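You operate a simulated robot arm through the tools that you are given. There is no shell and no other tool. Be economical: measure what you need, move in short steps, check, and stop when the job is done.

You run a simulated two-armed robot. Do the job below in one go: nothing can be reset, and whatever is moved stays where it is left.

TASK
Pick up the red oiler with one hand, pass it to the other hand and put it on the top of the packing bench.
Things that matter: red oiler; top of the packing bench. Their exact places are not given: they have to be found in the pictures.

It is judged by the outcome, as a careful person would: the job done as asked, and still so three seconds after it is handed in. It fails if anything else is knocked over, pushed out of place, dropped, spilled or broken.

THE ROBOT
Two 7-joint arms with two-finger parallel grippers on one trunk, on a base that drives. Base frame: it is fixed to the floor where the robot stands at the start and does not move with it; the origin is under the middle of the robot, x ahead of it, y to its left, z up. Lengths are in m, angles in degrees, forces in N, time in s.
The left shoulder is at the start at [0.05, 0.165, 0.83], the right one opposite. With the tool pointing down near the work surface each hand reaches from about 0.1 to 0.52 m from the robot's upright axis, wherever it stands, measured 20 degrees to its own side. Places, roughly: top of the packing bench [-2.6, 0, 0.8]. Payload 3.91 kg a hand.
The TCP of each hand is the grasp point between the finger pads, 0.03 m short of the fingertips. In the tool frame z runs along the fingers and y along their closing line. The gripper opens to 0.11 m. The fingers are 0.02 m wide and 0.01 m thick; the gripper's body (0.048 by 0.112 m) begins 0.055 m behind the TCP.
Orientation is told as [roll, pitch, yaw] about the base's x, y, z axes, in that order, counted from this pose: with the fingers straight down and closing along the base's y, the tool's x points along the base's -x, its y along +y and its z along -z.

THE INTERFACE
- The arms move only by the tool send_rows. It takes "left_commands", "right_commands" or both (then of equal length, played together; a hand with none holds still); each is a list of rows, each an object (a shift or turn left out is 0, a gripper value left out holds the last) with "delta_pos": the shift along the tool's x, y, z in cm, a list of three; "rot": the turn, a rotation vector about the tool's x, y, z in degrees, a list of three; "grip": the opening, from 0 (shut) to 1 (fully open). In form: [{"delta_pos": [x, y, z], "rot": [wx, wy, wz], "grip": grip}, ...]. A call has 1 to 8 rows; each row is the pose to reach, as a shift and turn from the pose commanded when the call began, along the tool's axes at that moment. Rows are played at 5 a second. More than 0.05 m and 8.6 degrees between two rows, or a gripper value outside its range, and nothing of the call is played. Where a pose cannot be reached the arm comes as near as it can. A force on the tool above 40 N (or 10 N above the force at the start of the call, whichever is more), or a blocked arm, ends the call early, and 0.2 s more pass. The fingers move at their own pace (about 0.045 m/s each) and stop on an object; they squeeze with about 28 N. The grip force told is the motor's: it shows also when the fingers shut on nothing. Time passes only in rows, and 0.2 s behind the last, so rows that repeat a pose let the fingers close. The reply holds the time, the measured pose of the TCP, the force on the tool along the base axes, the opening and the grip force, in the units named above and with some noise, with the torque about the TCP (base axes, N m) and any sound that the robot's microphone picked up, and new pictures: "pictures" is both (left out), scene, wrist or none (wrist: the cameras of the hands that moved).
- Cameras (640 x 400 px; columns grow to the right, rows downward): "scene" is now at [0.0825, -0.0131, 0.9563]; the picture's right is [-0.22, -0.97, 0.00], its down [-0.84, 0.19, -0.50] and it looks along [0.49, -0.11, -0.86] (base axes); focal length 287 px, centre (320, 200). "left" rides on the left gripper at [0.072, -0.017, -0.103] in its tool frame; the picture's right is [0.23, 0.97, 0.00], its down [-0.76, 0.18, -0.62] and it looks along [-0.61, 0.14, 0.78] (tool axes); focal length 222 px, centre (320, 200). "right" rides on the right gripper at [0.072, 0.017, -0.103] in its tool frame; the picture's right is [-0.23, 0.97, 0.00], its down [-0.76, -0.18, -0.62] and it looks along [-0.61, -0.14, 0.78] (tool axes); focal length 222 px, centre (320, 200).
- raise_lower(by): slides the trunk up (or, below 0, down) by that many m; the arms and the scene camera ride with it, the base frame stays. It gives what a move gives, with no picture.
- base_move(legs): drives the robot by 1 to 6 legs, each [ahead, left, turn to the left] in m, m and degrees, along the robot's own axes; the way and the turn of a leg run together, so that a leg with both is an arc; at most 1.5 m and 180 degrees a leg. The arms and the cameras ride along, it lands a little off, and it stops where it bumps. It gives what a move gives, and a new picture of the scene camera.
- head_to(pan, tilt): turns the head with the scene camera to pan (to the left, within 80 degrees either way) and tilt (down, from -29 to 69), counted from straight ahead of the robot. It gives what a move gives, and a new picture of the scene camera.
- probe_pixels(camera, pixels): for up to 12 pixels [column, row] of the newest picture of that camera ("zoom" is the newest enlarged one), the place [x, y, z] in the base frame of the surface seen there, good to about 0.003 m, but the place of the scene camera against the robot may be out by one fixed shift of up to 0.018 m in any direction. It takes no simulated time.
- zoom(camera, box): a new picture of the part [left, top, right, bottom] of that camera's present view, enlarged. It takes no simulated time.
- sign_off(): hands the job in; it is judged then, once.

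Go step by step. Measure first, check grasps and placings, and put right what went wrong. The budget is 80 turns and 260 pictures, counting those below and the enlarged ones. Unless the task says otherwise, let go and move clear before handing in, and close with one line.

The tools are called after "Request:" as name(argument=value, ...) on one line, values as JSON. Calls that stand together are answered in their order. send_rows: Moves the arms, as the interface text tells. Its arguments: {"type":"object","properties":{"left_commands":{"type":"array","items":{"type":"object","properties":{"delta_pos":{"type":"array","items":{"type":"number"}},"rot":{"type":"array","items":{"type":"number"}},"grip":{"type":"number"}}}},"right_commands":{"type":"array","items":{"type":"object","properties":{"delta_pos":{"type":"array","items":{"type":"number"}},"rot":{"type":"array","items":{"type":"number"}},"grip":{"type":"number"}}}},"pictures":{"type":"string","enum":["both","scene","wrist","none"]}},"required":[]} The other tools are called the same way: raise_lower (by) slides the trunk up or down; base_move (legs) drives the base; head_to (pan, tilt) turns the head that bears the scene camera; probe_pixels (camera, pixels) gives the place of the surface under pixels of a picture; zoom (camera, box) takes an enlarged picture of a part of a camera's view; sign_off () hands the job in.

At the start:

```text
t: 0.0
left_eef_pos: [0.3462, 0.068, 0.478]
left_tcp_rot: [0.0, -0.1, -0.1]
left_contact_force: [-0.2, 0.0, -0.2]
left_wrist_torque: [-0.02, 0.0, -0.02]
left_finger_gap: 0.1097
left_grip_force: 0.1
right_eef_pos: [0.3593, -0.2101, 0.4647]
right_tcp_rot: [0.0, -0.1, 0.0]
right_contact_force: [-0.1, -0.4, 0.0]
right_wrist_torque: [-0.01, 0.0, -0.04]
right_finger_gap: 0.11
right_grip_force: 0.0
trunk travel left (down, up): [-0.05, 0.453]
robot x, y, heading: [-0.0019, -0.0016, -0.1]
head pan, tilt: [-12.9, 59.8]
```

scene: 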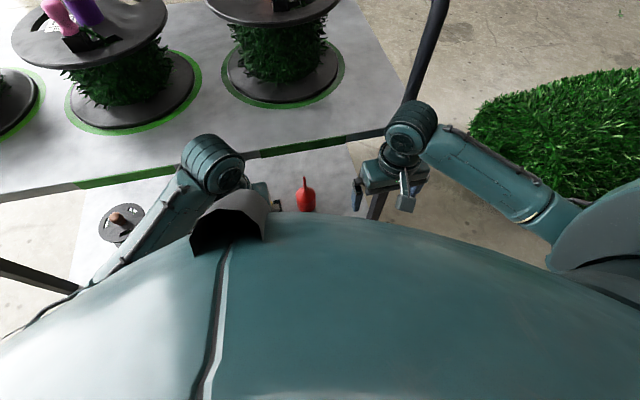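
right: 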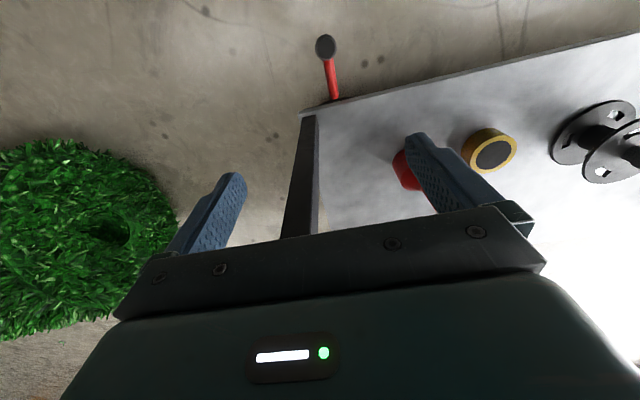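
left: 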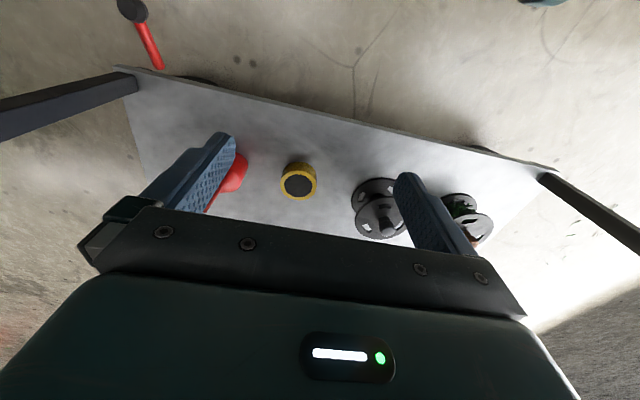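

The red oiler shows at scene pixel (306,195), and in the wrist views partly behind fingers. I'll enlarge and probe it.

Request:
zoom(camera="scene", box=[240, 150, 400, 250])

Request:
probe_pixels(camera="scene", pixels=[[306, 180], [306, 190], [306, 200], [306, 208], [340, 190], [276, 204], [270, 150], [300, 195], [313, 195]])

Request:
probe_pixels(camera="right", pixels=[[402, 170], [412, 186], [490, 155], [470, 145], [350, 160], [330, 85], [585, 145]])

Request:
probe_pixels(camera="left", pixels=[[236, 175], [215, 200], [298, 182], [375, 205], [465, 215]])

```text
4.00 times, centred on (320, 200) of scene
```

zoom: 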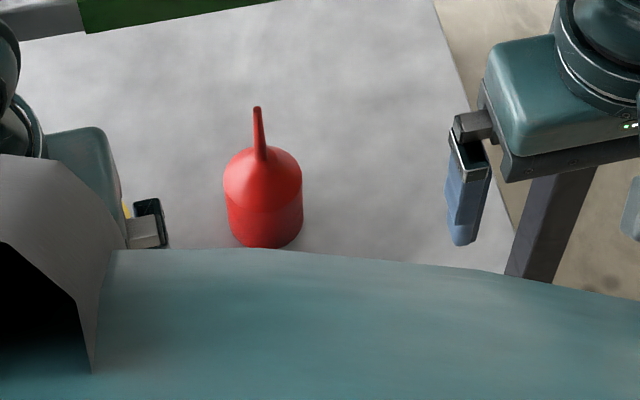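

```text
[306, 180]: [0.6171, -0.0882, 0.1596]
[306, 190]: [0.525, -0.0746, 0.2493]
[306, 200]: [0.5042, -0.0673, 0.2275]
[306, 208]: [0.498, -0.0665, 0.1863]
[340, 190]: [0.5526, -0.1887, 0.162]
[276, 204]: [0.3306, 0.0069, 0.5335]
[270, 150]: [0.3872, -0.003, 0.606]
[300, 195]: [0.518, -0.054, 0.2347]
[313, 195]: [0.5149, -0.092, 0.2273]
```

```text
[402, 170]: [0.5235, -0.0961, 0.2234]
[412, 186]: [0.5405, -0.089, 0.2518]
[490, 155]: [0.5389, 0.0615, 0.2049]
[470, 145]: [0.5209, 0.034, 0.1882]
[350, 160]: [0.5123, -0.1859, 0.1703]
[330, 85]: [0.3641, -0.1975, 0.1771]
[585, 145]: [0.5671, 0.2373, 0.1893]
```

```text
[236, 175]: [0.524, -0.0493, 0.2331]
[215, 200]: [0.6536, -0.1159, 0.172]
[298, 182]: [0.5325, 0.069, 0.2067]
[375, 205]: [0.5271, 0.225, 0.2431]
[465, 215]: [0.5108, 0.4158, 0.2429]
```

The oiler stands near (0.525,-0.073) with a spout upward. I'll measure the spout tip and the body outline in the zoomed view.

Request:
probe_pixels(camera="zoom", pixels=[[257, 109], [258, 125], [260, 145], [261, 165], [228, 190], [299, 190], [232, 205], [298, 205], [264, 220], [264, 243], [200, 220], [262, 185]])

Request:
zoom(camera="right", box=[280, 20, 440, 220])

Request:
head_to(pan=0, tilt=40)

```text
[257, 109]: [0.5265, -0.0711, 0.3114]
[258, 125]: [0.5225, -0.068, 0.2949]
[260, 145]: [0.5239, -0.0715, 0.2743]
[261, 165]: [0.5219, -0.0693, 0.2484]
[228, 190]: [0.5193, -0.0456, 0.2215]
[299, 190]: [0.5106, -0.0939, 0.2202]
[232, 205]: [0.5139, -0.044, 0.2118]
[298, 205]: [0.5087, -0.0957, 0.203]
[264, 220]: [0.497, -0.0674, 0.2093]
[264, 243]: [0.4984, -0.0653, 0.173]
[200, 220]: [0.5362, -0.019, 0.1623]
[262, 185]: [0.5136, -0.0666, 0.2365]
```

```text
2.00 times, centred on (360, 120) of right
```

zoom: 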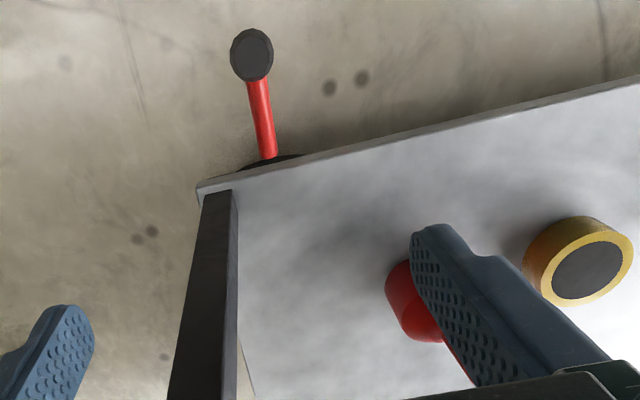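

```text
t: 0.8
left_eef_pos: [0.3455, 0.0684, 0.4795]
left_tcp_rot: [0.0, 0.1, 0.0]
left_contact_force: [0.4, 0.0, -0.4]
left_wrist_torque: [0.01, 0.01, 0.02]
left_finger_gap: 0.1099
left_grip_force: 0.1
right_eef_pos: [0.3596, -0.2103, 0.4659]
right_tcp_rot: [-0.1, 0.0, 0.0]
right_contact_force: [0.1, -0.2, -0.4]
right_wrist_torque: [-0.01, 0.0, 0.0]
right_finger_gap: 0.11
right_grip_force: 0.0
trunk travel left (down, up): [-0.05, 0.453]
robot x, y, heading: [0.0025, 0.0014, 0.2]
head pan, tilt: [0.0, 40.0]
```

scene: 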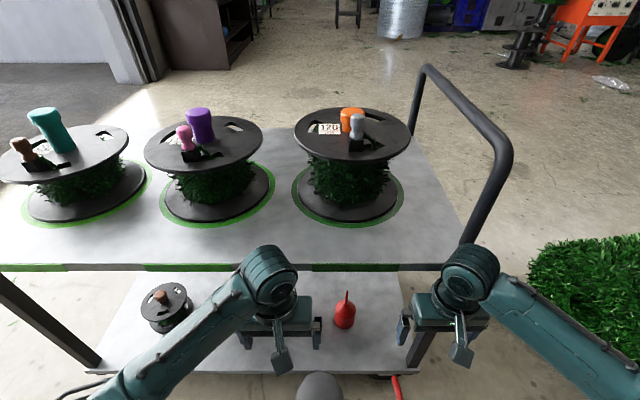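

The cart has a lower shelf with the oiler (345,310) and an upper deck behind it. Plan: right hand pinches the spout from above, left hand takes the body tilted, then drive to the bench behind. First I'll measure the deck edge and the oiler again.

Request:
probe_pixels(camera="scene", pixels=[[345, 264], [415, 264], [347, 293], [345, 310], [345, 324], [425, 320], [450, 262], [330, 365], [390, 365], [370, 340], [397, 385]])

Request:
zoom(camera="scene", box=[290, 250, 450, 350])

```text
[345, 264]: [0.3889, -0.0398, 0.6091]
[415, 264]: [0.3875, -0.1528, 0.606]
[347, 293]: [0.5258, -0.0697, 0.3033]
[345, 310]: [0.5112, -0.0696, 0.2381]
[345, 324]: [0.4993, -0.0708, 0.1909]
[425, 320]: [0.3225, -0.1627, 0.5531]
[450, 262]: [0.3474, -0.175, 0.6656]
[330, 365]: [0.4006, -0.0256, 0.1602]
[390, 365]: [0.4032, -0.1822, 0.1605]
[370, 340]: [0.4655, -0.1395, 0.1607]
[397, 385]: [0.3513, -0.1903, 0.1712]
```

```text
4.00 times, centred on (370, 300) of scene
```

zoom: 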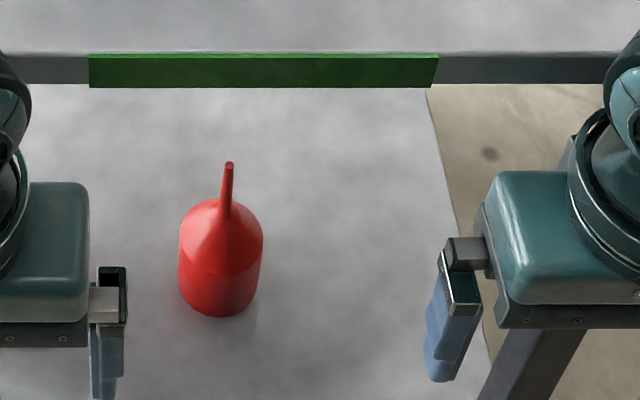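

The upper deck's front edge is at x≈0.389, z≈0.607, so the oiler (about 0.52,-0.07) sits under the deck; the hand must go in tilted from the front and grip the body. First I'll move left hand aside and bring the right hand in line, back from the deck.

Request:
send_rows(left_commands=[{"delta_pos": [4, 0, 0]}, {"delta_pos": [5, 4, 0]}, {"delta_pos": [5, 8, 0]}, {"delta_pos": [5, 12, 0]}, {"delta_pos": [5, 15, 0]}, {"delta_pos": [5, 15, 0]}], right_commands=[{"delta_pos": [4, 0, 0]}, {"delta_pos": [6, 3, 0]}, {"delta_pos": [6, 6, 0]}, {"delta_pos": [6, 9.5, 0]}, {"delta_pos": [6, 13, 0]}, {"delta_pos": [6, 14, 0]}], pictures="both")

```text
t: 1.5
left_eef_pos: [0.2964, 0.104, 0.4788]
left_tcp_rot: [0.0, 0.0, 0.0]
left_contact_force: [0.2, -0.3, -0.2]
left_wrist_torque: [0.0, 0.0, 0.02]
left_finger_gap: 0.1101
left_grip_force: 0.1
right_eef_pos: [0.3074, -0.186, 0.4705]
right_tcp_rot: [-0.4, -0.7, -0.3]
right_contact_force: [0.9, -0.1, 2.4]
right_wrist_torque: [0.0, 0.3, -0.05]
right_finger_gap: 0.1098
right_grip_force: 0.1
trunk travel left (down, up): [-0.05, 0.453]
robot x, y, heading: [-0.002, 0.0017, -0.1]
head pan, tilt: [0.0, 40.0]
stopped in row 3 (right hand): the force on the tool passed its limit (the readings are from after the stop); the commanded pose is now the measured one
```

scene: 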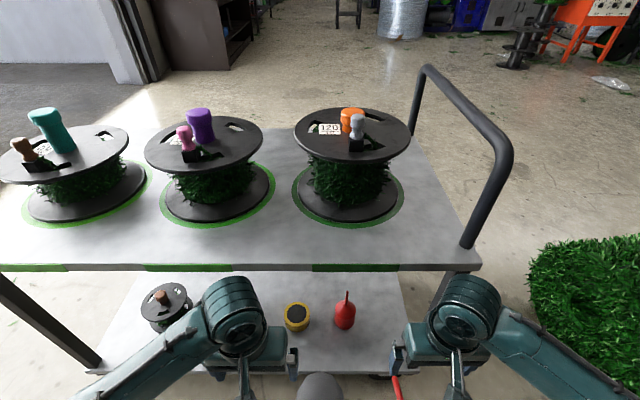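
right: 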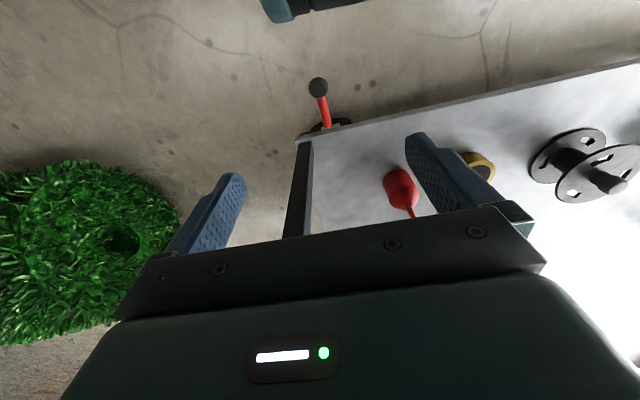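
left: 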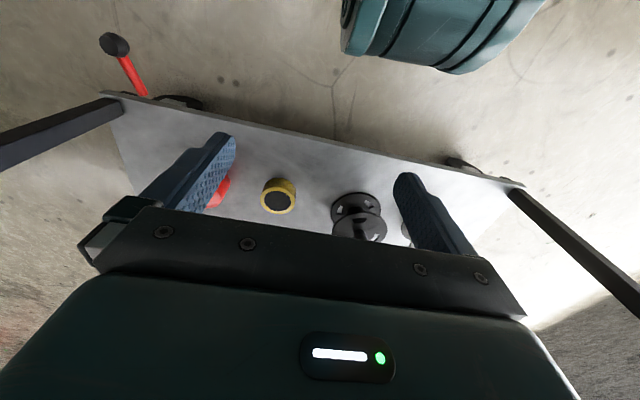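

The right hand stopped on a force in row 3; I need to see what it touched. Looking down more steeply.

Request:
head_to(pan=-20, tilt=62)

Request:
zoom(camera="scene", box=[160, 60, 480, 260])

```text
t: 2.3
left_eef_pos: [0.2958, 0.1051, 0.4785]
left_tcp_rot: [0.0, 0.0, 0.1]
left_contact_force: [0.0, 0.1, -0.1]
left_wrist_torque: [0.02, -0.03, -0.01]
left_finger_gap: 0.1101
left_grip_force: 0.0
right_eef_pos: [0.3091, -0.1879, 0.4698]
right_tcp_rot: [-0.4, -0.8, -0.3]
right_contact_force: [3.1, -1.6, 3.4]
right_wrist_torque: [0.11, 0.61, 0.01]
right_finger_gap: 0.1098
right_grip_force: 0.1
trunk travel left (down, up): [-0.05, 0.453]
robot x, y, heading: [0.0003, 0.0023, -0.1]
head pan, tilt: [-20.0, 62.0]
```

scene: 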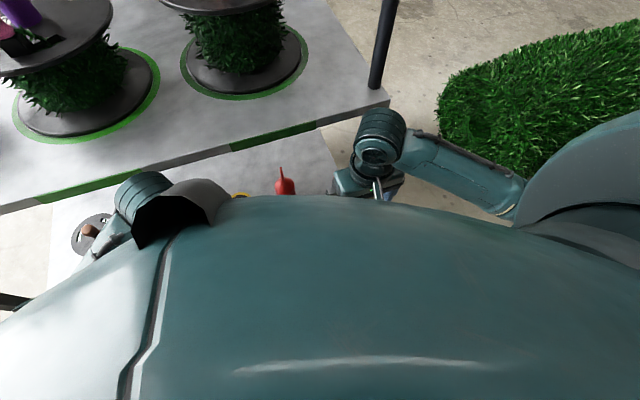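

```text
2.00 times, centred on (320, 160) of scene
```

zoom: 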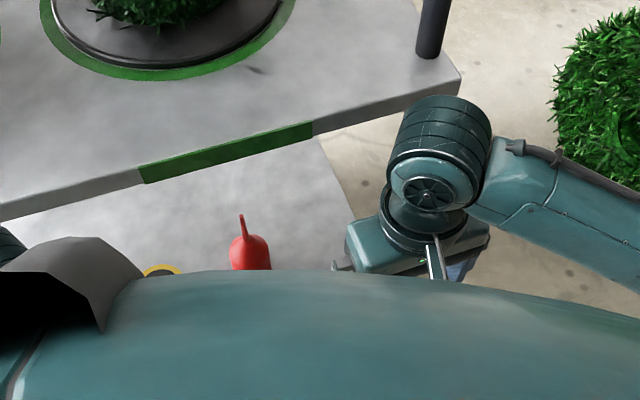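

The right hand's camera mount seems to press on the robot's own chest (force +x). I'll nudge it forward 2 cm, then back the base away from the cart for working room.

Request:
send_rows(right_commands=[{"delta_pos": [-2, -0.5, 0]}, {"delta_pos": [-2.5, -0.5, 0]}], pictures="none")

Request:
base_move(legs=[[-0.2, 0, 0]])

Request:
head_to(pan=-5, tilt=40)

```text
t: 2.9
left_eef_pos: [0.2954, 0.1051, 0.4806]
left_tcp_rot: [0.0, 0.0, 0.0]
left_contact_force: [-0.6, 0.2, 0.6]
left_wrist_torque: [-0.02, -0.03, -0.01]
left_finger_gap: 0.11
left_grip_force: 0.0
right_eef_pos: [0.331, -0.1921, 0.4689]
right_tcp_rot: [-0.4, -0.8, -0.3]
right_contact_force: [0.2, 0.4, 0.1]
right_wrist_torque: [0.01, 0.0, 0.0]
right_finger_gap: 0.1102
right_grip_force: 0.1
trunk travel left (down, up): [-0.05, 0.453]
robot x, y, heading: [0.0028, 0.0035, -0.1]
head pan, tilt: [-20.0, 62.0]
```

```text
t: 4.5
left_eef_pos: [0.0963, 0.1053, 0.4788]
left_tcp_rot: [0.0, -0.1, 0.2]
left_contact_force: [0.9, 0.7, -0.1]
left_wrist_torque: [0.01, 0.0, -0.02]
left_finger_gap: 0.1098
left_grip_force: 0.2
right_eef_pos: [0.1327, -0.1916, 0.4697]
right_tcp_rot: [-0.4, -0.7, -0.2]
right_contact_force: [0.7, 0.5, 0.3]
right_wrist_torque: [0.01, -0.03, 0.02]
right_finger_gap: 0.1101
right_grip_force: 0.1
trunk travel left (down, up): [-0.05, 0.453]
robot x, y, heading: [-0.2019, -0.0009, 0.0]
head pan, tilt: [-20.0, 62.0]
```

scene: 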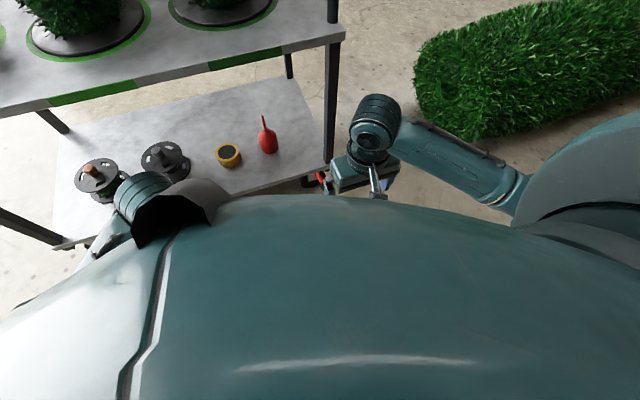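

```text
t: 5.4
left_eef_pos: [0.096, 0.1064, 0.48]
left_tcp_rot: [0.0, -0.1, 0.2]
left_contact_force: [0.0, -0.2, -0.4]
left_wrist_torque: [-0.01, 0.0, 0.01]
left_finger_gap: 0.1099
left_grip_force: 0.1
right_eef_pos: [0.1332, -0.1915, 0.4698]
right_tcp_rot: [-0.4, -0.7, -0.2]
right_contact_force: [0.3, 0.1, -0.6]
right_wrist_torque: [-0.01, 0.0, -0.01]
right_finger_gap: 0.11
right_grip_force: 0.1
trunk travel left (down, up): [-0.05, 0.453]
robot x, y, heading: [-0.2001, -0.0013, 0.3]
head pan, tilt: [-5.0, 40.0]
```

scene: 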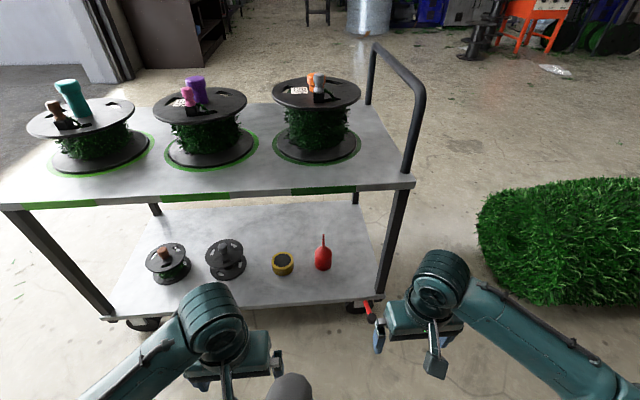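

Now the cart is clearly visible: oiler (323,255), front right post (395,240), red pedal (368,310). Measuring these.

Request:
probe_pixels(camera="scene", pixels=[[323, 237], [323, 255], [323, 267], [283, 263], [396, 240], [385, 290], [368, 308], [290, 200], [330, 192], [300, 285], [250, 305], [375, 298]])

Request:
zoom(camera="scene", box=[260, 180, 420, 330])

```text
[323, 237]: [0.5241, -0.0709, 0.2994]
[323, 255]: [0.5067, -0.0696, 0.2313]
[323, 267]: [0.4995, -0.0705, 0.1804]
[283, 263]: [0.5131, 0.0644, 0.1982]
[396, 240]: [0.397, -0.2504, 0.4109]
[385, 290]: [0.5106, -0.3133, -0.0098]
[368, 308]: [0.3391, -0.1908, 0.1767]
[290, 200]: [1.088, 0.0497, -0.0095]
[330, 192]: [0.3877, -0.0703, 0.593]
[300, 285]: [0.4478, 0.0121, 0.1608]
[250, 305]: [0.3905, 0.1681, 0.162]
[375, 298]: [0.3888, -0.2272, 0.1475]
```

```text
2.67 times, centred on (340, 255) of scene
```

zoom: 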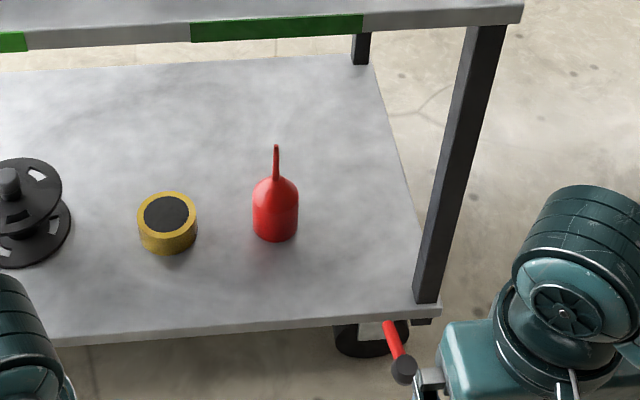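

I'll swing the left hand outward, and bring the right hand forward to y≈-0.07 while tilting it 50° so the fingers point forward-down.

Request:
send_rows(left_commands=[{"delta_pos": [-1, 3, 0]}, {"delta_pos": [-2, 6, 0]}, {"delta_pos": [-2, 9, 0]}, {"delta_pos": [-2, 12, 0]}, {"delta_pos": [-2, 14, 0]}, {"delta_pos": [-2, 14, 0]}, {"delta_pos": [-2, 14, 0]}, {"delta_pos": [-2, 14, 0]}], right_commands=[{"delta_pos": [-3, 0.5, 0], "rot": [0, 0, 0]}, {"delta_pos": [-5, 2, 1], "rot": [0, -8.3, 0]}, {"delta_pos": [-7, 4, 2], "rot": [0, -16.5, 0]}, {"delta_pos": [-9, 6, 3], "rot": [0, -24.7, 0]}, {"delta_pos": [-11, 8, 4], "rot": [0, -33, 0]}, {"delta_pos": [-12, 10, 5], "rot": [0, -41.2, 0]}, {"delta_pos": [-12, 12.1, 6], "rot": [0, -49.4, 0]}, {"delta_pos": [-12, 12.1, 6], "rot": [0, -49.4, 0]}], pictures="both")

```text
t: 7.0
left_eef_pos: [0.1158, 0.2458, 0.4767]
left_tcp_rot: [0.0, 0.0, 0.2]
left_contact_force: [-0.9, 0.4, 0.6]
left_wrist_torque: [-0.01, 0.0, 0.0]
left_finger_gap: 0.11
left_grip_force: 0.0
right_eef_pos: [0.314, -0.1817, 0.4489]
right_tcp_rot: [0.7, -54.5, -14.3]
right_contact_force: [-0.1, 0.6, -0.1]
right_wrist_torque: [0.01, 0.01, -0.01]
right_finger_gap: 0.1102
right_grip_force: 0.1
trunk travel left (down, up): [-0.05, 0.453]
robot x, y, heading: [-0.1997, -0.0019, 0.1]
head pan, tilt: [-5.0, 40.0]
stopped in row 8 (right hand): the arm was blocked; the commanded pose is now the measured one
```

scene: 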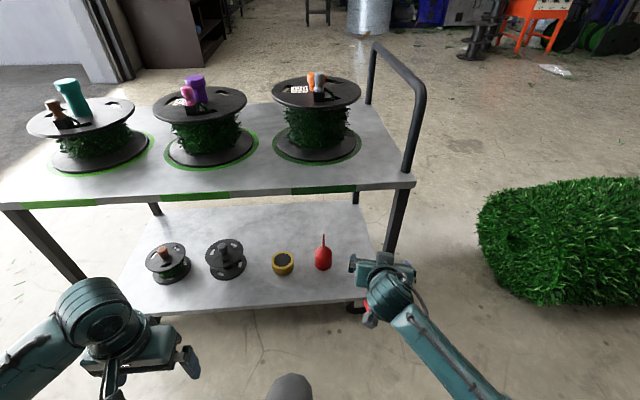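
right: 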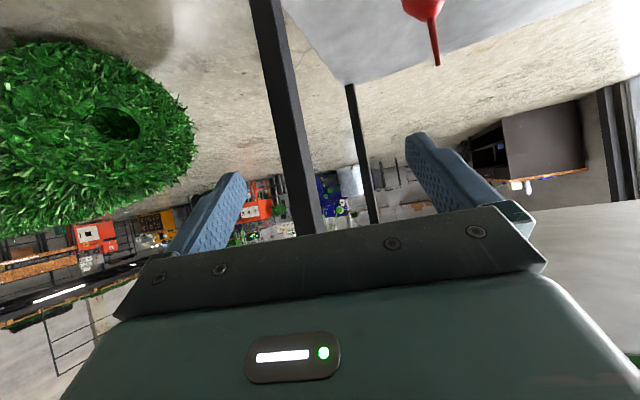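
left: 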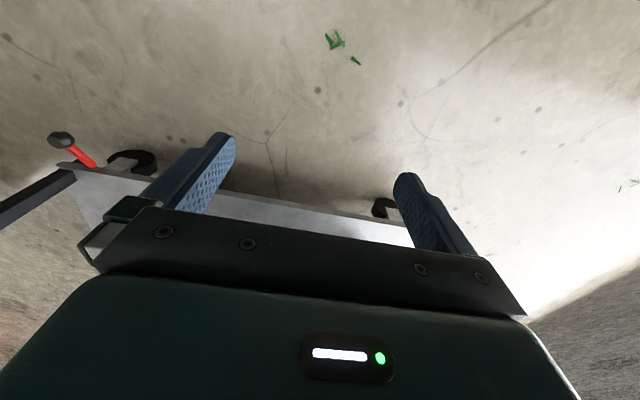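

The right arm didn't reach that pose (ended at y≈-0.18, yaw -14), likely because the target is too far inward for it. I'll shift the base left 0.12 m so the oiler lies on the right arm's own side, then take out the yaw.

Request:
base_move(legs=[[0, 0.12, 0]])

Request:
send_rows(right_commands=[{"delta_pos": [1, 0, -1], "rot": [-5.7, 0, -4]}, {"delta_pos": [2, 0, -2], "rot": [-11.4, 0, -8.1]}, {"delta_pos": [2, 0, -2], "rot": [-11.4, 0, -8.1]}], pictures="both")

```text
t: 8.3
left_eef_pos: [0.1162, 0.3668, 0.4793]
left_tcp_rot: [0.0, 0.2, 0.1]
left_contact_force: [-0.2, -0.6, -0.6]
left_wrist_torque: [-0.01, 0.02, -0.01]
left_finger_gap: 0.11
left_grip_force: 0.1
right_eef_pos: [0.3132, -0.059, 0.4499]
right_tcp_rot: [0.7, -54.4, -14.3]
right_contact_force: [0.3, 0.7, -0.7]
right_wrist_torque: [-0.03, 0.02, 0.01]
right_finger_gap: 0.1099
right_grip_force: 0.0
trunk travel left (down, up): [-0.05, 0.453]
robot x, y, heading: [-0.1988, 0.1193, -0.0]
head pan, tilt: [-5.0, 40.0]
```

scene: 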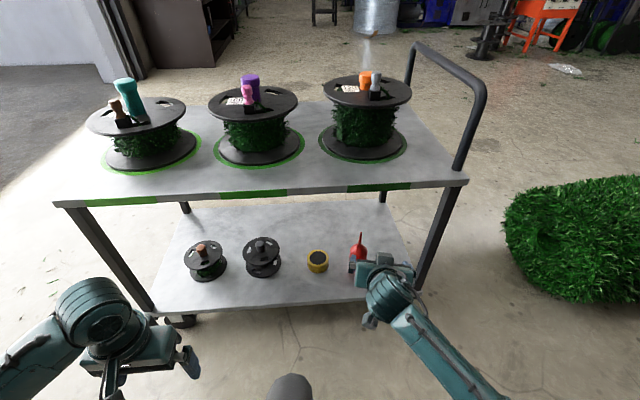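

```text
t: 9.1
left_eef_pos: [0.1167, 0.3663, 0.4793]
left_tcp_rot: [0.0, 0.1, 0.2]
left_contact_force: [0.1, -0.7, 0.5]
left_wrist_torque: [0.01, -0.01, -0.01]
left_finger_gap: 0.1098
left_grip_force: 0.1
right_eef_pos: [0.2878, -0.0527, 0.446]
right_tcp_rot: [0.6, -54.5, -0.2]
right_contact_force: [0.2, -0.5, 0.1]
right_wrist_torque: [0.0, 0.05, -0.01]
right_finger_gap: 0.1099
right_grip_force: 0.0
trunk travel left (down, up): [-0.05, 0.453]
robot x, y, heading: [-0.2011, 0.1215, 0.2]
head pan, tilt: [-5.0, 40.0]
```

scene: 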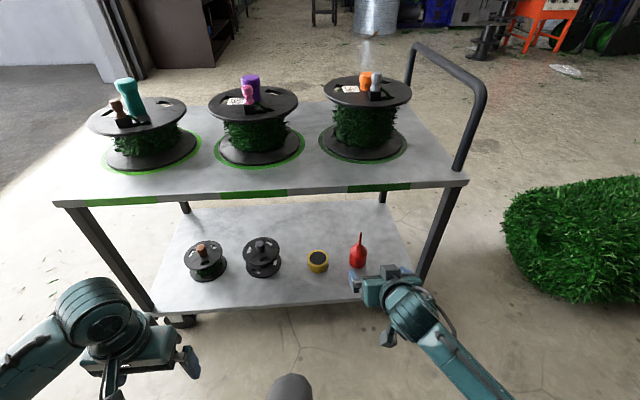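
right: 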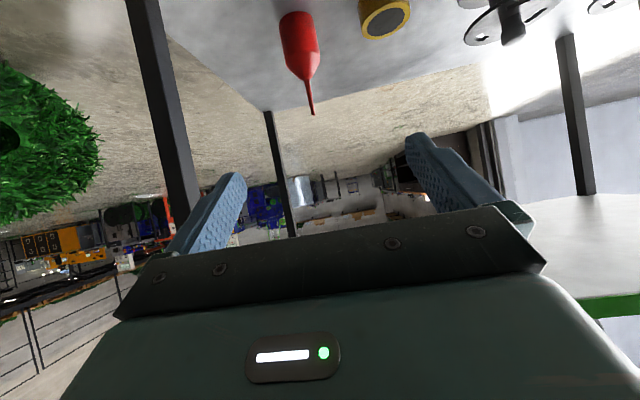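

Orientation is now right (pitch -54.5, yaw 0). Measuring the oiler with the right wrist camera at (299,40).

Request:
probe_pixels(camera="right", pixels=[[312, 112], [307, 85], [299, 62], [298, 40], [297, 20], [283, 40], [315, 40], [240, 60], [384, 18]])

Request:
probe_pixels(camera="scene", pixels=[[361, 238], [358, 255], [357, 264], [390, 338], [320, 285], [393, 345]])

```text
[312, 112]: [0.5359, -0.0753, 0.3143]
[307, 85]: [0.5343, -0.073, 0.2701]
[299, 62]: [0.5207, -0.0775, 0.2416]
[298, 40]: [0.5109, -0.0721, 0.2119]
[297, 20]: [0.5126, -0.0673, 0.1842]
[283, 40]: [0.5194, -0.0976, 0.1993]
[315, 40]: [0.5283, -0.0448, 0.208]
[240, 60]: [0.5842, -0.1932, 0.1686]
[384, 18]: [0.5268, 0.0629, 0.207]
```

```text
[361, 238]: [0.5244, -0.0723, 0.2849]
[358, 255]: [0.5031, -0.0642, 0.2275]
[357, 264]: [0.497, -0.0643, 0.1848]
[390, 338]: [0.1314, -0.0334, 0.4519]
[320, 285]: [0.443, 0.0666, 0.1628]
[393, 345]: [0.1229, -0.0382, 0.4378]
```

The wrist camera puts the oiler's axis at about (0.535,-0.073), spout top 0.317, shelf 0.169. I'll lower the right hand in front of the shelf to z≈0.218, lined up with y -0.073, at 50° tilt.

Request:
send_rows(right_commands=[{"delta_pos": [3, -0.5, 2.5], "rot": [0, 1, 0]}, {"delta_pos": [6, -1, 5.5], "rot": [0, 2, 0]}, {"delta_pos": [9, -1.5, 8.5], "rot": [0, 3, 0]}, {"delta_pos": [12, -2, 11.5], "rot": [0, 4, 0]}, {"delta_pos": [14.5, -2, 14], "rot": [0, 4.5, 0]}, {"delta_pos": [16.2, -2, 15.5], "rot": [0, 4.5, 0]}, {"delta_pos": [16.2, -2, 15.5], "rot": [0, 4.5, 0]}], pictures="both")

```text
t: 10.9
left_eef_pos: [0.1162, 0.3679, 0.477]
left_tcp_rot: [-0.1, 0.1, 0.2]
left_contact_force: [-1.0, -0.4, -1.2]
left_wrist_torque: [0.04, -0.05, 0.02]
left_finger_gap: 0.11
left_grip_force: 0.0
right_eef_pos: [0.3366, -0.1482, 0.2369]
right_tcp_rot: [-9.4, -52.0, 6.0]
right_contact_force: [0.4, -0.5, 0.8]
right_wrist_torque: [0.0, 0.03, 0.0]
right_finger_gap: 0.11
right_grip_force: 0.1
trunk travel left (down, up): [-0.05, 0.453]
robot x, y, heading: [-0.2015, 0.1227, 0.1]
head pan, tilt: [-5.0, 40.0]
stopped in row 7 (right hand): the arm was blocked; the commanded pose is now the measured one
```

scene: 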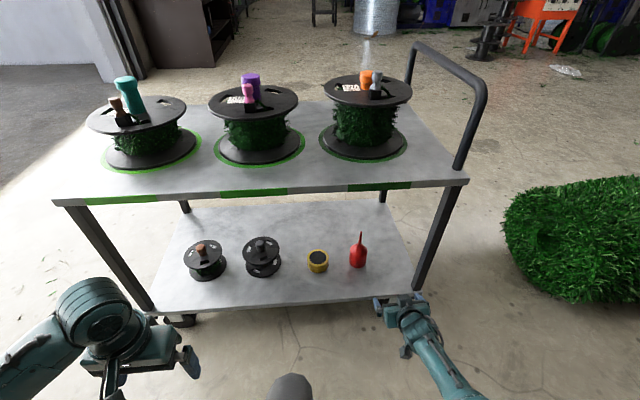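
right: 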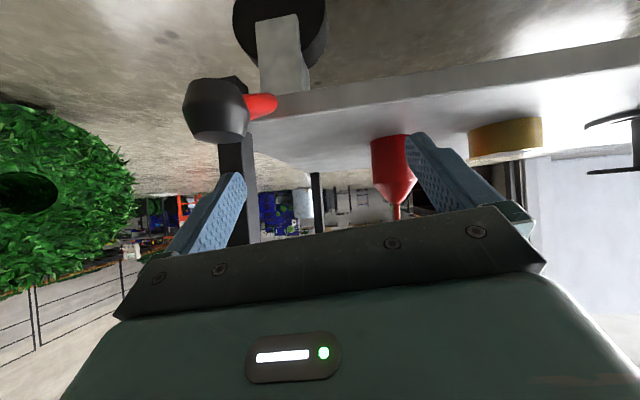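

Blocked again at y≈-0.148, close above the red pedal knob (215,110 in the wrist view). I'll lift clear, then shift the base further left so the arm can work more outward.

Request:
send_rows(right_commands=[{"delta_pos": [-3, 0, -2.5]}, {"delta_pos": [-6.5, 0, -5]}, {"delta_pos": [-6.5, 0, -5]}], pictures="none")

Request:
base_move(legs=[[0, 0.13, 0]])

```text
t: 11.7
left_eef_pos: [0.1157, 0.3673, 0.4802]
left_tcp_rot: [0.0, -0.1, 0.3]
left_contact_force: [-0.5, -0.2, 0.0]
left_wrist_torque: [-0.01, 0.01, -0.03]
left_finger_gap: 0.1098
left_grip_force: 0.1
right_eef_pos: [0.3317, -0.1345, 0.3141]
right_tcp_rot: [-8.4, -51.1, 5.5]
right_contact_force: [0.0, 0.1, -1.3]
right_wrist_torque: [-0.02, 0.03, -0.01]
right_finger_gap: 0.1097
right_grip_force: 0.2
trunk travel left (down, up): [-0.05, 0.453]
robot x, y, heading: [-0.1961, 0.1246, -0.0]
head pan, tilt: [-5.0, 40.0]
```

```text
t: 13.0
left_eef_pos: [0.1154, 0.4966, 0.4802]
left_tcp_rot: [0.0, 0.0, 0.2]
left_contact_force: [-0.5, -0.4, -0.1]
left_wrist_torque: [0.03, 0.02, 0.01]
left_finger_gap: 0.1103
left_grip_force: 0.0
right_eef_pos: [0.3323, -0.0052, 0.3153]
right_tcp_rot: [-8.6, -51.2, 5.6]
right_contact_force: [-0.2, -0.2, -0.4]
right_wrist_torque: [0.01, -0.02, 0.0]
right_finger_gap: 0.11
right_grip_force: 0.1
trunk travel left (down, up): [-0.05, 0.453]
robot x, y, heading: [-0.1998, 0.2535, 0.2]
head pan, tilt: [-5.0, 40.0]
```

scene: 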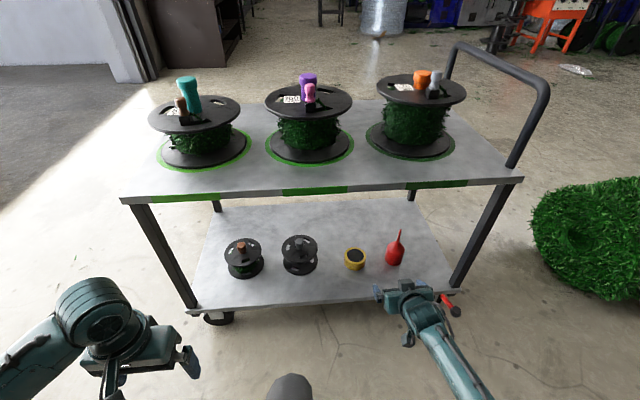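

Now aligning: move to about (0.36,-0.073,0.255), remove the residual roll and yaw.

Request:
send_rows(right_commands=[{"delta_pos": [1, -2, 2], "rot": [-1.4, 0, 1.2]}, {"delta_pos": [2, -4, 4.2], "rot": [-2.8, 0, 2.4]}, {"delta_pos": [3.2, -6.1, 6.6], "rot": [-4.2, 0, 3.5]}, {"delta_pos": [3.2, -6.1, 6.6], "rot": [-4.2, 0, 3.5]}], pictures="wrist")

```text
t: 14.0
left_eef_pos: [0.1161, 0.4982, 0.4798]
left_tcp_rot: [0.0, -0.1, 0.1]
left_contact_force: [0.3, 0.2, 0.7]
left_wrist_torque: [0.0, -0.04, 0.0]
left_finger_gap: 0.1098
left_grip_force: 0.0
right_eef_pos: [0.3648, -0.0735, 0.2549]
right_tcp_rot: [0.0, -51.5, -0.1]
right_contact_force: [0.0, 0.3, -0.4]
right_wrist_torque: [-0.02, 0.01, 0.05]
right_finger_gap: 0.11
right_grip_force: 0.1
trunk travel left (down, up): [-0.05, 0.453]
robot x, y, heading: [-0.2005, 0.2506, 0.4]
head pan, tilt: [-5.0, 40.0]
```

right: 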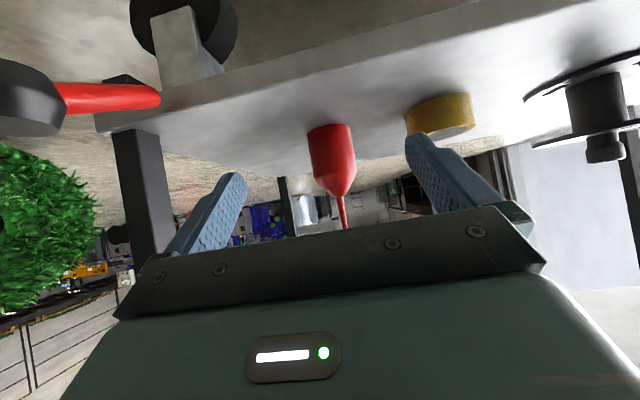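

The hand reached exactly, and the oiler (332,155) is between the fingers. Probing it, then driving forward 0.10 m with the hand still short of the oiler.

Request:
probe_pixels(camera="right", pixels=[[330, 140], [333, 165], [315, 145], [350, 145], [341, 215], [440, 115], [250, 130]])

Request:
base_move(legs=[[0.09, 0, 0]])

Request:
send_rows(right_commands=[{}], pictures="wrist")

```text
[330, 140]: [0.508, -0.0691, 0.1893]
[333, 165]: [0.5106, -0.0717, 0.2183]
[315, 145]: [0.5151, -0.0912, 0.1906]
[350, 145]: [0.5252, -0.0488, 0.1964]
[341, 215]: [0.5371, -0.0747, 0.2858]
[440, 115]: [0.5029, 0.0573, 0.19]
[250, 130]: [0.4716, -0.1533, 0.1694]
```

```text
t: 15.1
left_eef_pos: [0.2063, 0.4972, 0.4795]
left_tcp_rot: [0.0, 0.0, 0.0]
left_contact_force: [-0.6, -1.2, -0.1]
left_wrist_torque: [-0.02, 0.0, 0.0]
left_finger_gap: 0.1097
left_grip_force: 0.1
right_eef_pos: [0.4527, -0.0723, 0.2542]
right_tcp_rot: [0.1, -51.5, -0.1]
right_contact_force: [0.1, -0.6, 0.2]
right_wrist_torque: [0.0, -0.01, 0.0]
right_finger_gap: 0.1102
right_grip_force: 0.0
trunk travel left (down, up): [-0.05, 0.453]
robot x, y, heading: [-0.1108, 0.253, 0.2]
head pan, tilt: [-5.0, 40.0]
```

scene: 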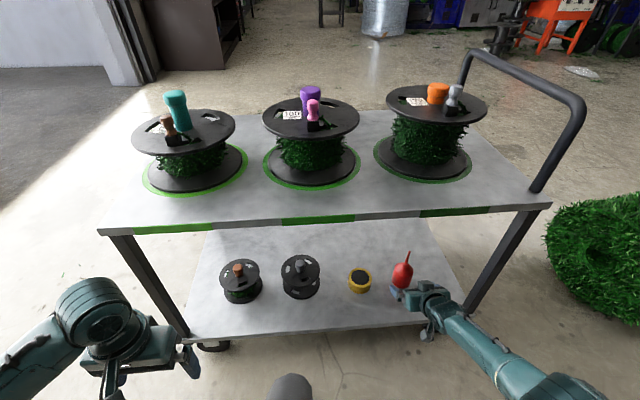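

```text
t: 15.5
left_eef_pos: [0.2059, 0.497, 0.4786]
left_tcp_rot: [-0.1, 0.0, 0.1]
left_contact_force: [-0.2, -0.6, 0.1]
left_wrist_torque: [0.03, 0.0, -0.04]
left_finger_gap: 0.11
left_grip_force: 0.0
right_eef_pos: [0.4521, -0.0721, 0.2549]
right_tcp_rot: [0.1, -51.5, -0.1]
right_contact_force: [-0.4, 0.3, 0.0]
right_wrist_torque: [0.0, 0.0, 0.0]
right_finger_gap: 0.1101
right_grip_force: 0.1
trunk travel left (down, up): [-0.05, 0.453]
robot x, y, heading: [-0.1098, 0.2537, 0.2]
head pan, tilt: [-5.0, 40.0]
```

right: 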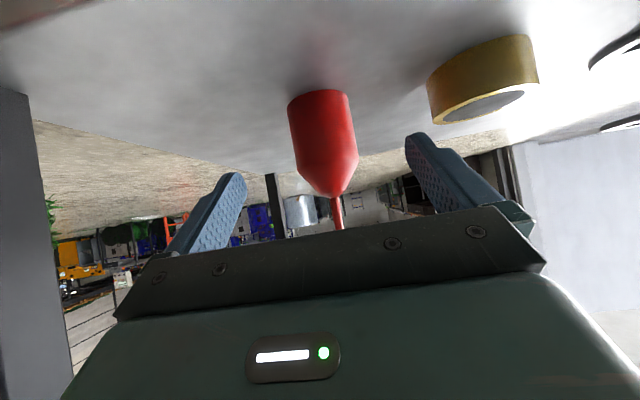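

Oiler axis confirmed at (0.535,-0.071), centred between the fingers. Advancing to (0.533,-0.071,0.208).

Request:
send_rows(right_commands=[{"delta_pos": [-0.2, 0, 2.5]}, {"delta_pos": [-0.6, 0, 5]}, {"delta_pos": [-1, 0, 7.5]}, {"delta_pos": [-1.4, 0, 9.3]}, {"delta_pos": [-1.4, 0, 9.3]}], pictures="both")

```text
t: 16.7
left_eef_pos: [0.2052, 0.4974, 0.4793]
left_tcp_rot: [0.0, -0.1, 0.1]
left_contact_force: [-1.0, -0.6, 0.3]
left_wrist_torque: [0.02, -0.02, 0.01]
left_finger_gap: 0.1101
left_grip_force: 0.1
right_eef_pos: [0.4836, -0.0741, 0.2559]
right_tcp_rot: [0.1, -51.4, -0.2]
right_contact_force: [0.0, -0.2, 0.1]
right_wrist_torque: [0.0, -0.01, 0.01]
right_finger_gap: 0.1099
right_grip_force: 0.1
right hand out of reach, approached as far as the arm can: row 1, 2, 3, 4, 5
trunk travel left (down, up): [-0.05, 0.453]
robot x, y, heading: [-0.108, 0.2522, -0.1]
head pan, tilt: [-5.0, 40.0]
```

scene: 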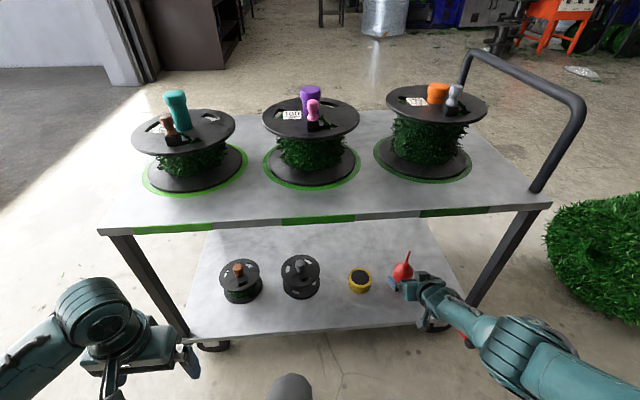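
right: 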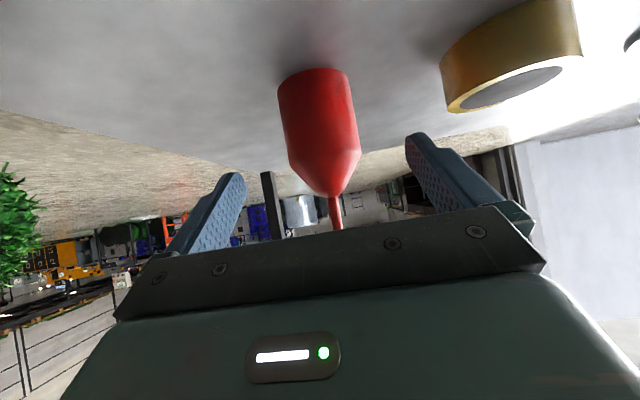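

The arm is at its reach at x≈0.484. I'll use the trunk (down 4.6 cm) to lower the hand rigidly, then the base for the remaining 5 cm.

Request:
raise_lower(by=-0.046)

```text
t: 17.6
left_eef_pos: [0.205, 0.4975, 0.4333]
left_tcp_rot: [0.0, 0.0, 0.2]
left_contact_force: [-0.7, -0.2, -0.3]
left_wrist_torque: [-0.01, 0.04, -0.03]
left_finger_gap: 0.1099
left_grip_force: 0.2
right_eef_pos: [0.484, -0.074, 0.2085]
right_tcp_rot: [0.1, -51.5, -0.1]
right_contact_force: [-0.6, -0.5, 0.7]
right_wrist_torque: [0.04, 0.02, 0.01]
right_finger_gap: 0.1104
right_grip_force: 0.1
trunk travel left (down, up): [-0.004, 0.499]
robot x, y, heading: [-0.1067, 0.2522, 0.2]
head pan, tilt: [-5.0, 40.0]
```

Hand is at z 0.2085 as intended, with no contact force. Now forward 5 cm with the base.

Request:
base_move(legs=[[0.048, 0.001, 0]])

Request:
zoom(camera="right", box=[120, 20, 560, 280])

```text
t: 18.5
left_eef_pos: [0.2553, 0.4979, 0.4343]
left_tcp_rot: [0.0, 0.1, 0.0]
left_contact_force: [0.2, 0.1, -1.1]
left_wrist_torque: [-0.01, -0.02, -0.02]
left_finger_gap: 0.1098
left_grip_force: 0.3
right_eef_pos: [0.5326, -0.0732, 0.2088]
right_tcp_rot: [0.0, -51.5, -0.1]
right_contact_force: [-0.1, 0.5, 0.8]
right_wrist_torque: [-0.01, -0.01, -0.02]
right_finger_gap: 0.1102
right_grip_force: 0.0
trunk travel left (down, up): [-0.004, 0.499]
robot x, y, heading: [-0.0652, 0.2506, 0.2]
head pan, tilt: [-5.0, 40.0]
```

scene: 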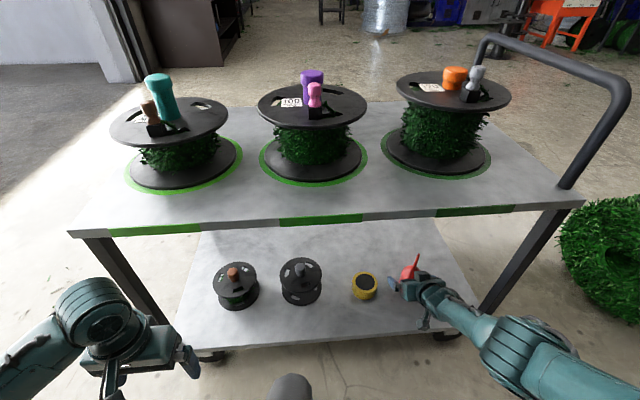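

```text
1.45 times, centred on (340, 150) of right
```

zoom: 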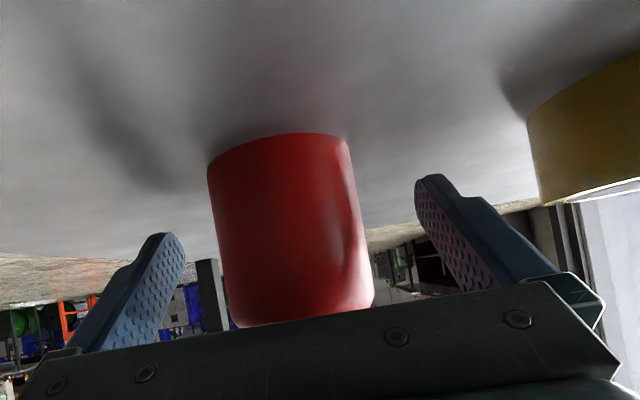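

The oiler sits between the fingers with room on both sides. Closing the right gripper.

Request:
send_rows(right_commands=[{"grip": 0.5}, {"grip": 0.3}, {"grip": 0.1}, {"grip": 0.1}, {"grip": 0.1}, {"grip": 0.1}, {"grip": 0.1}], pictures="both")

```text
t: 20.1
left_eef_pos: [0.2537, 0.4967, 0.4335]
left_tcp_rot: [0.0, 0.0, 0.1]
left_contact_force: [-1.0, 1.4, -0.6]
left_wrist_torque: [0.02, 0.01, 0.01]
left_finger_gap: 0.1099
left_grip_force: 0.0
right_eef_pos: [0.5311, -0.0727, 0.2086]
right_tcp_rot: [0.1, -51.4, -0.1]
right_contact_force: [-0.8, 0.7, 1.0]
right_wrist_torque: [-0.07, 0.01, -0.01]
right_finger_gap: 0.0589
right_grip_force: 28.2
trunk travel left (down, up): [-0.004, 0.499]
robot x, y, heading: [-0.0617, 0.2518, 0.2]
head pan, tilt: [-5.0, 40.0]
```

scene: 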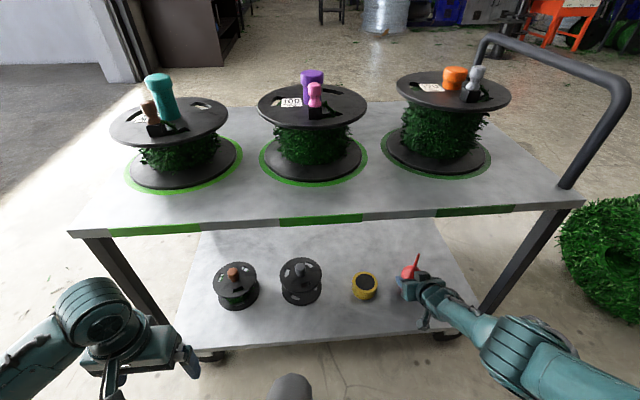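
right: 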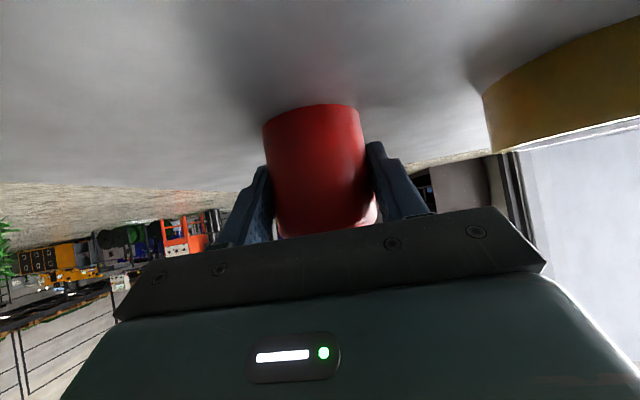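

Firm grasp: gap 0.059, grip 28 N. Lifting 7 cm with the trunk.

Request:
raise_lower(by=0.07)

Request:
zoom(camera="scene", box=[300, 180, 520, 370])

```text
t: 21.2
left_eef_pos: [0.2534, 0.4981, 0.5051]
left_tcp_rot: [0.1, 0.0, 0.1]
left_contact_force: [-0.1, -0.1, 0.1]
left_wrist_torque: [0.0, -0.01, 0.0]
left_finger_gap: 0.1099
left_grip_force: 0.0
right_eef_pos: [0.5316, -0.0728, 0.2783]
right_tcp_rot: [0.1, -51.4, -0.1]
right_contact_force: [-0.2, -0.1, -1.8]
right_wrist_torque: [0.06, 0.02, -0.01]
right_finger_gap: 0.059
right_grip_force: 27.6
trunk travel left (down, up): [-0.074, 0.429]
robot x, y, heading: [-0.061, 0.2526, 0.2]
head pan, tilt: [-5.0, 40.0]
```

```text
2.11 times, centred on (410, 275) of scene
```

zoom: 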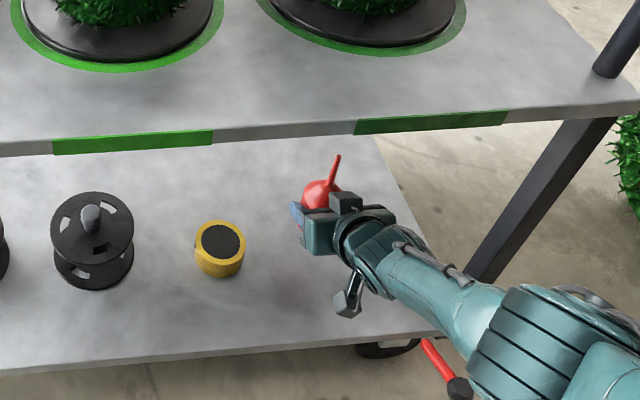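

The oiler is lifted free (≈1.8 N). Backing out 0.45 m from the cart, and then I'll turn to find the packing bench.

Request:
base_move(legs=[[-0.45, 0, 0]])

Request:
send_rows(right_commands=[{}], pictures="wrist")

```text
t: 23.9
left_eef_pos: [-0.1936, 0.497, 0.5027]
left_tcp_rot: [0.0, 0.0, -0.2]
left_contact_force: [-0.7, -0.4, -0.6]
left_wrist_torque: [0.0, 0.0, 0.04]
left_finger_gap: 0.1103
left_grip_force: 0.0
right_eef_pos: [0.0824, -0.0748, 0.278]
right_tcp_rot: [0.0, -51.4, -0.4]
right_contact_force: [-0.6, 0.0, -2.2]
right_wrist_torque: [-0.03, 0.01, -0.03]
right_finger_gap: 0.0592
right_grip_force: 27.9
trunk travel left (down, up): [-0.074, 0.429]
robot x, y, heading: [-0.5049, 0.2532, -0.2]
head pan, tilt: [-5.0, 40.0]
```

scene: 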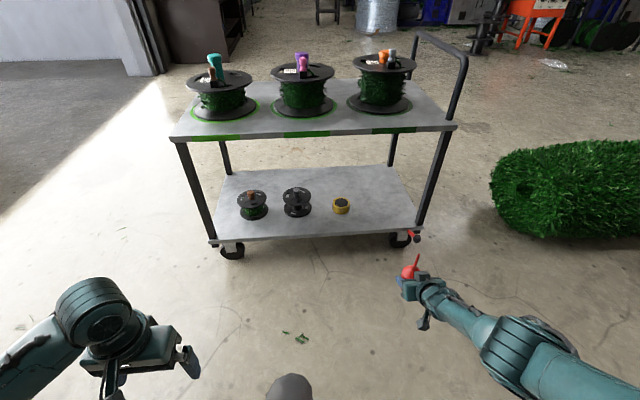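

```text
t: 24.3
left_eef_pos: [-0.1936, 0.4972, 0.5038]
left_tcp_rot: [0.0, 0.1, -0.2]
left_contact_force: [0.6, 0.3, 0.1]
left_wrist_torque: [0.01, -0.01, -0.03]
left_finger_gap: 0.1098
left_grip_force: 0.0
right_eef_pos: [0.0824, -0.0754, 0.2785]
right_tcp_rot: [0.1, -51.4, -0.3]
right_contact_force: [-0.7, 0.2, -2.4]
right_wrist_torque: [-0.01, 0.03, 0.01]
right_finger_gap: 0.0589
right_grip_force: 28.5
trunk travel left (down, up): [-0.074, 0.429]
robot x, y, heading: [-0.5058, 0.2524, -0.4]
head pan, tilt: [-5.0, 40.0]
```

right: 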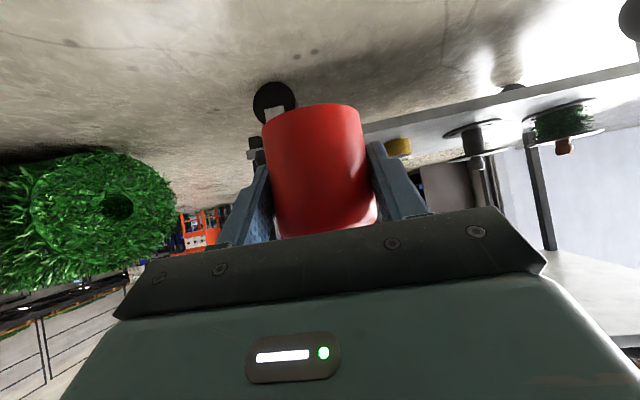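

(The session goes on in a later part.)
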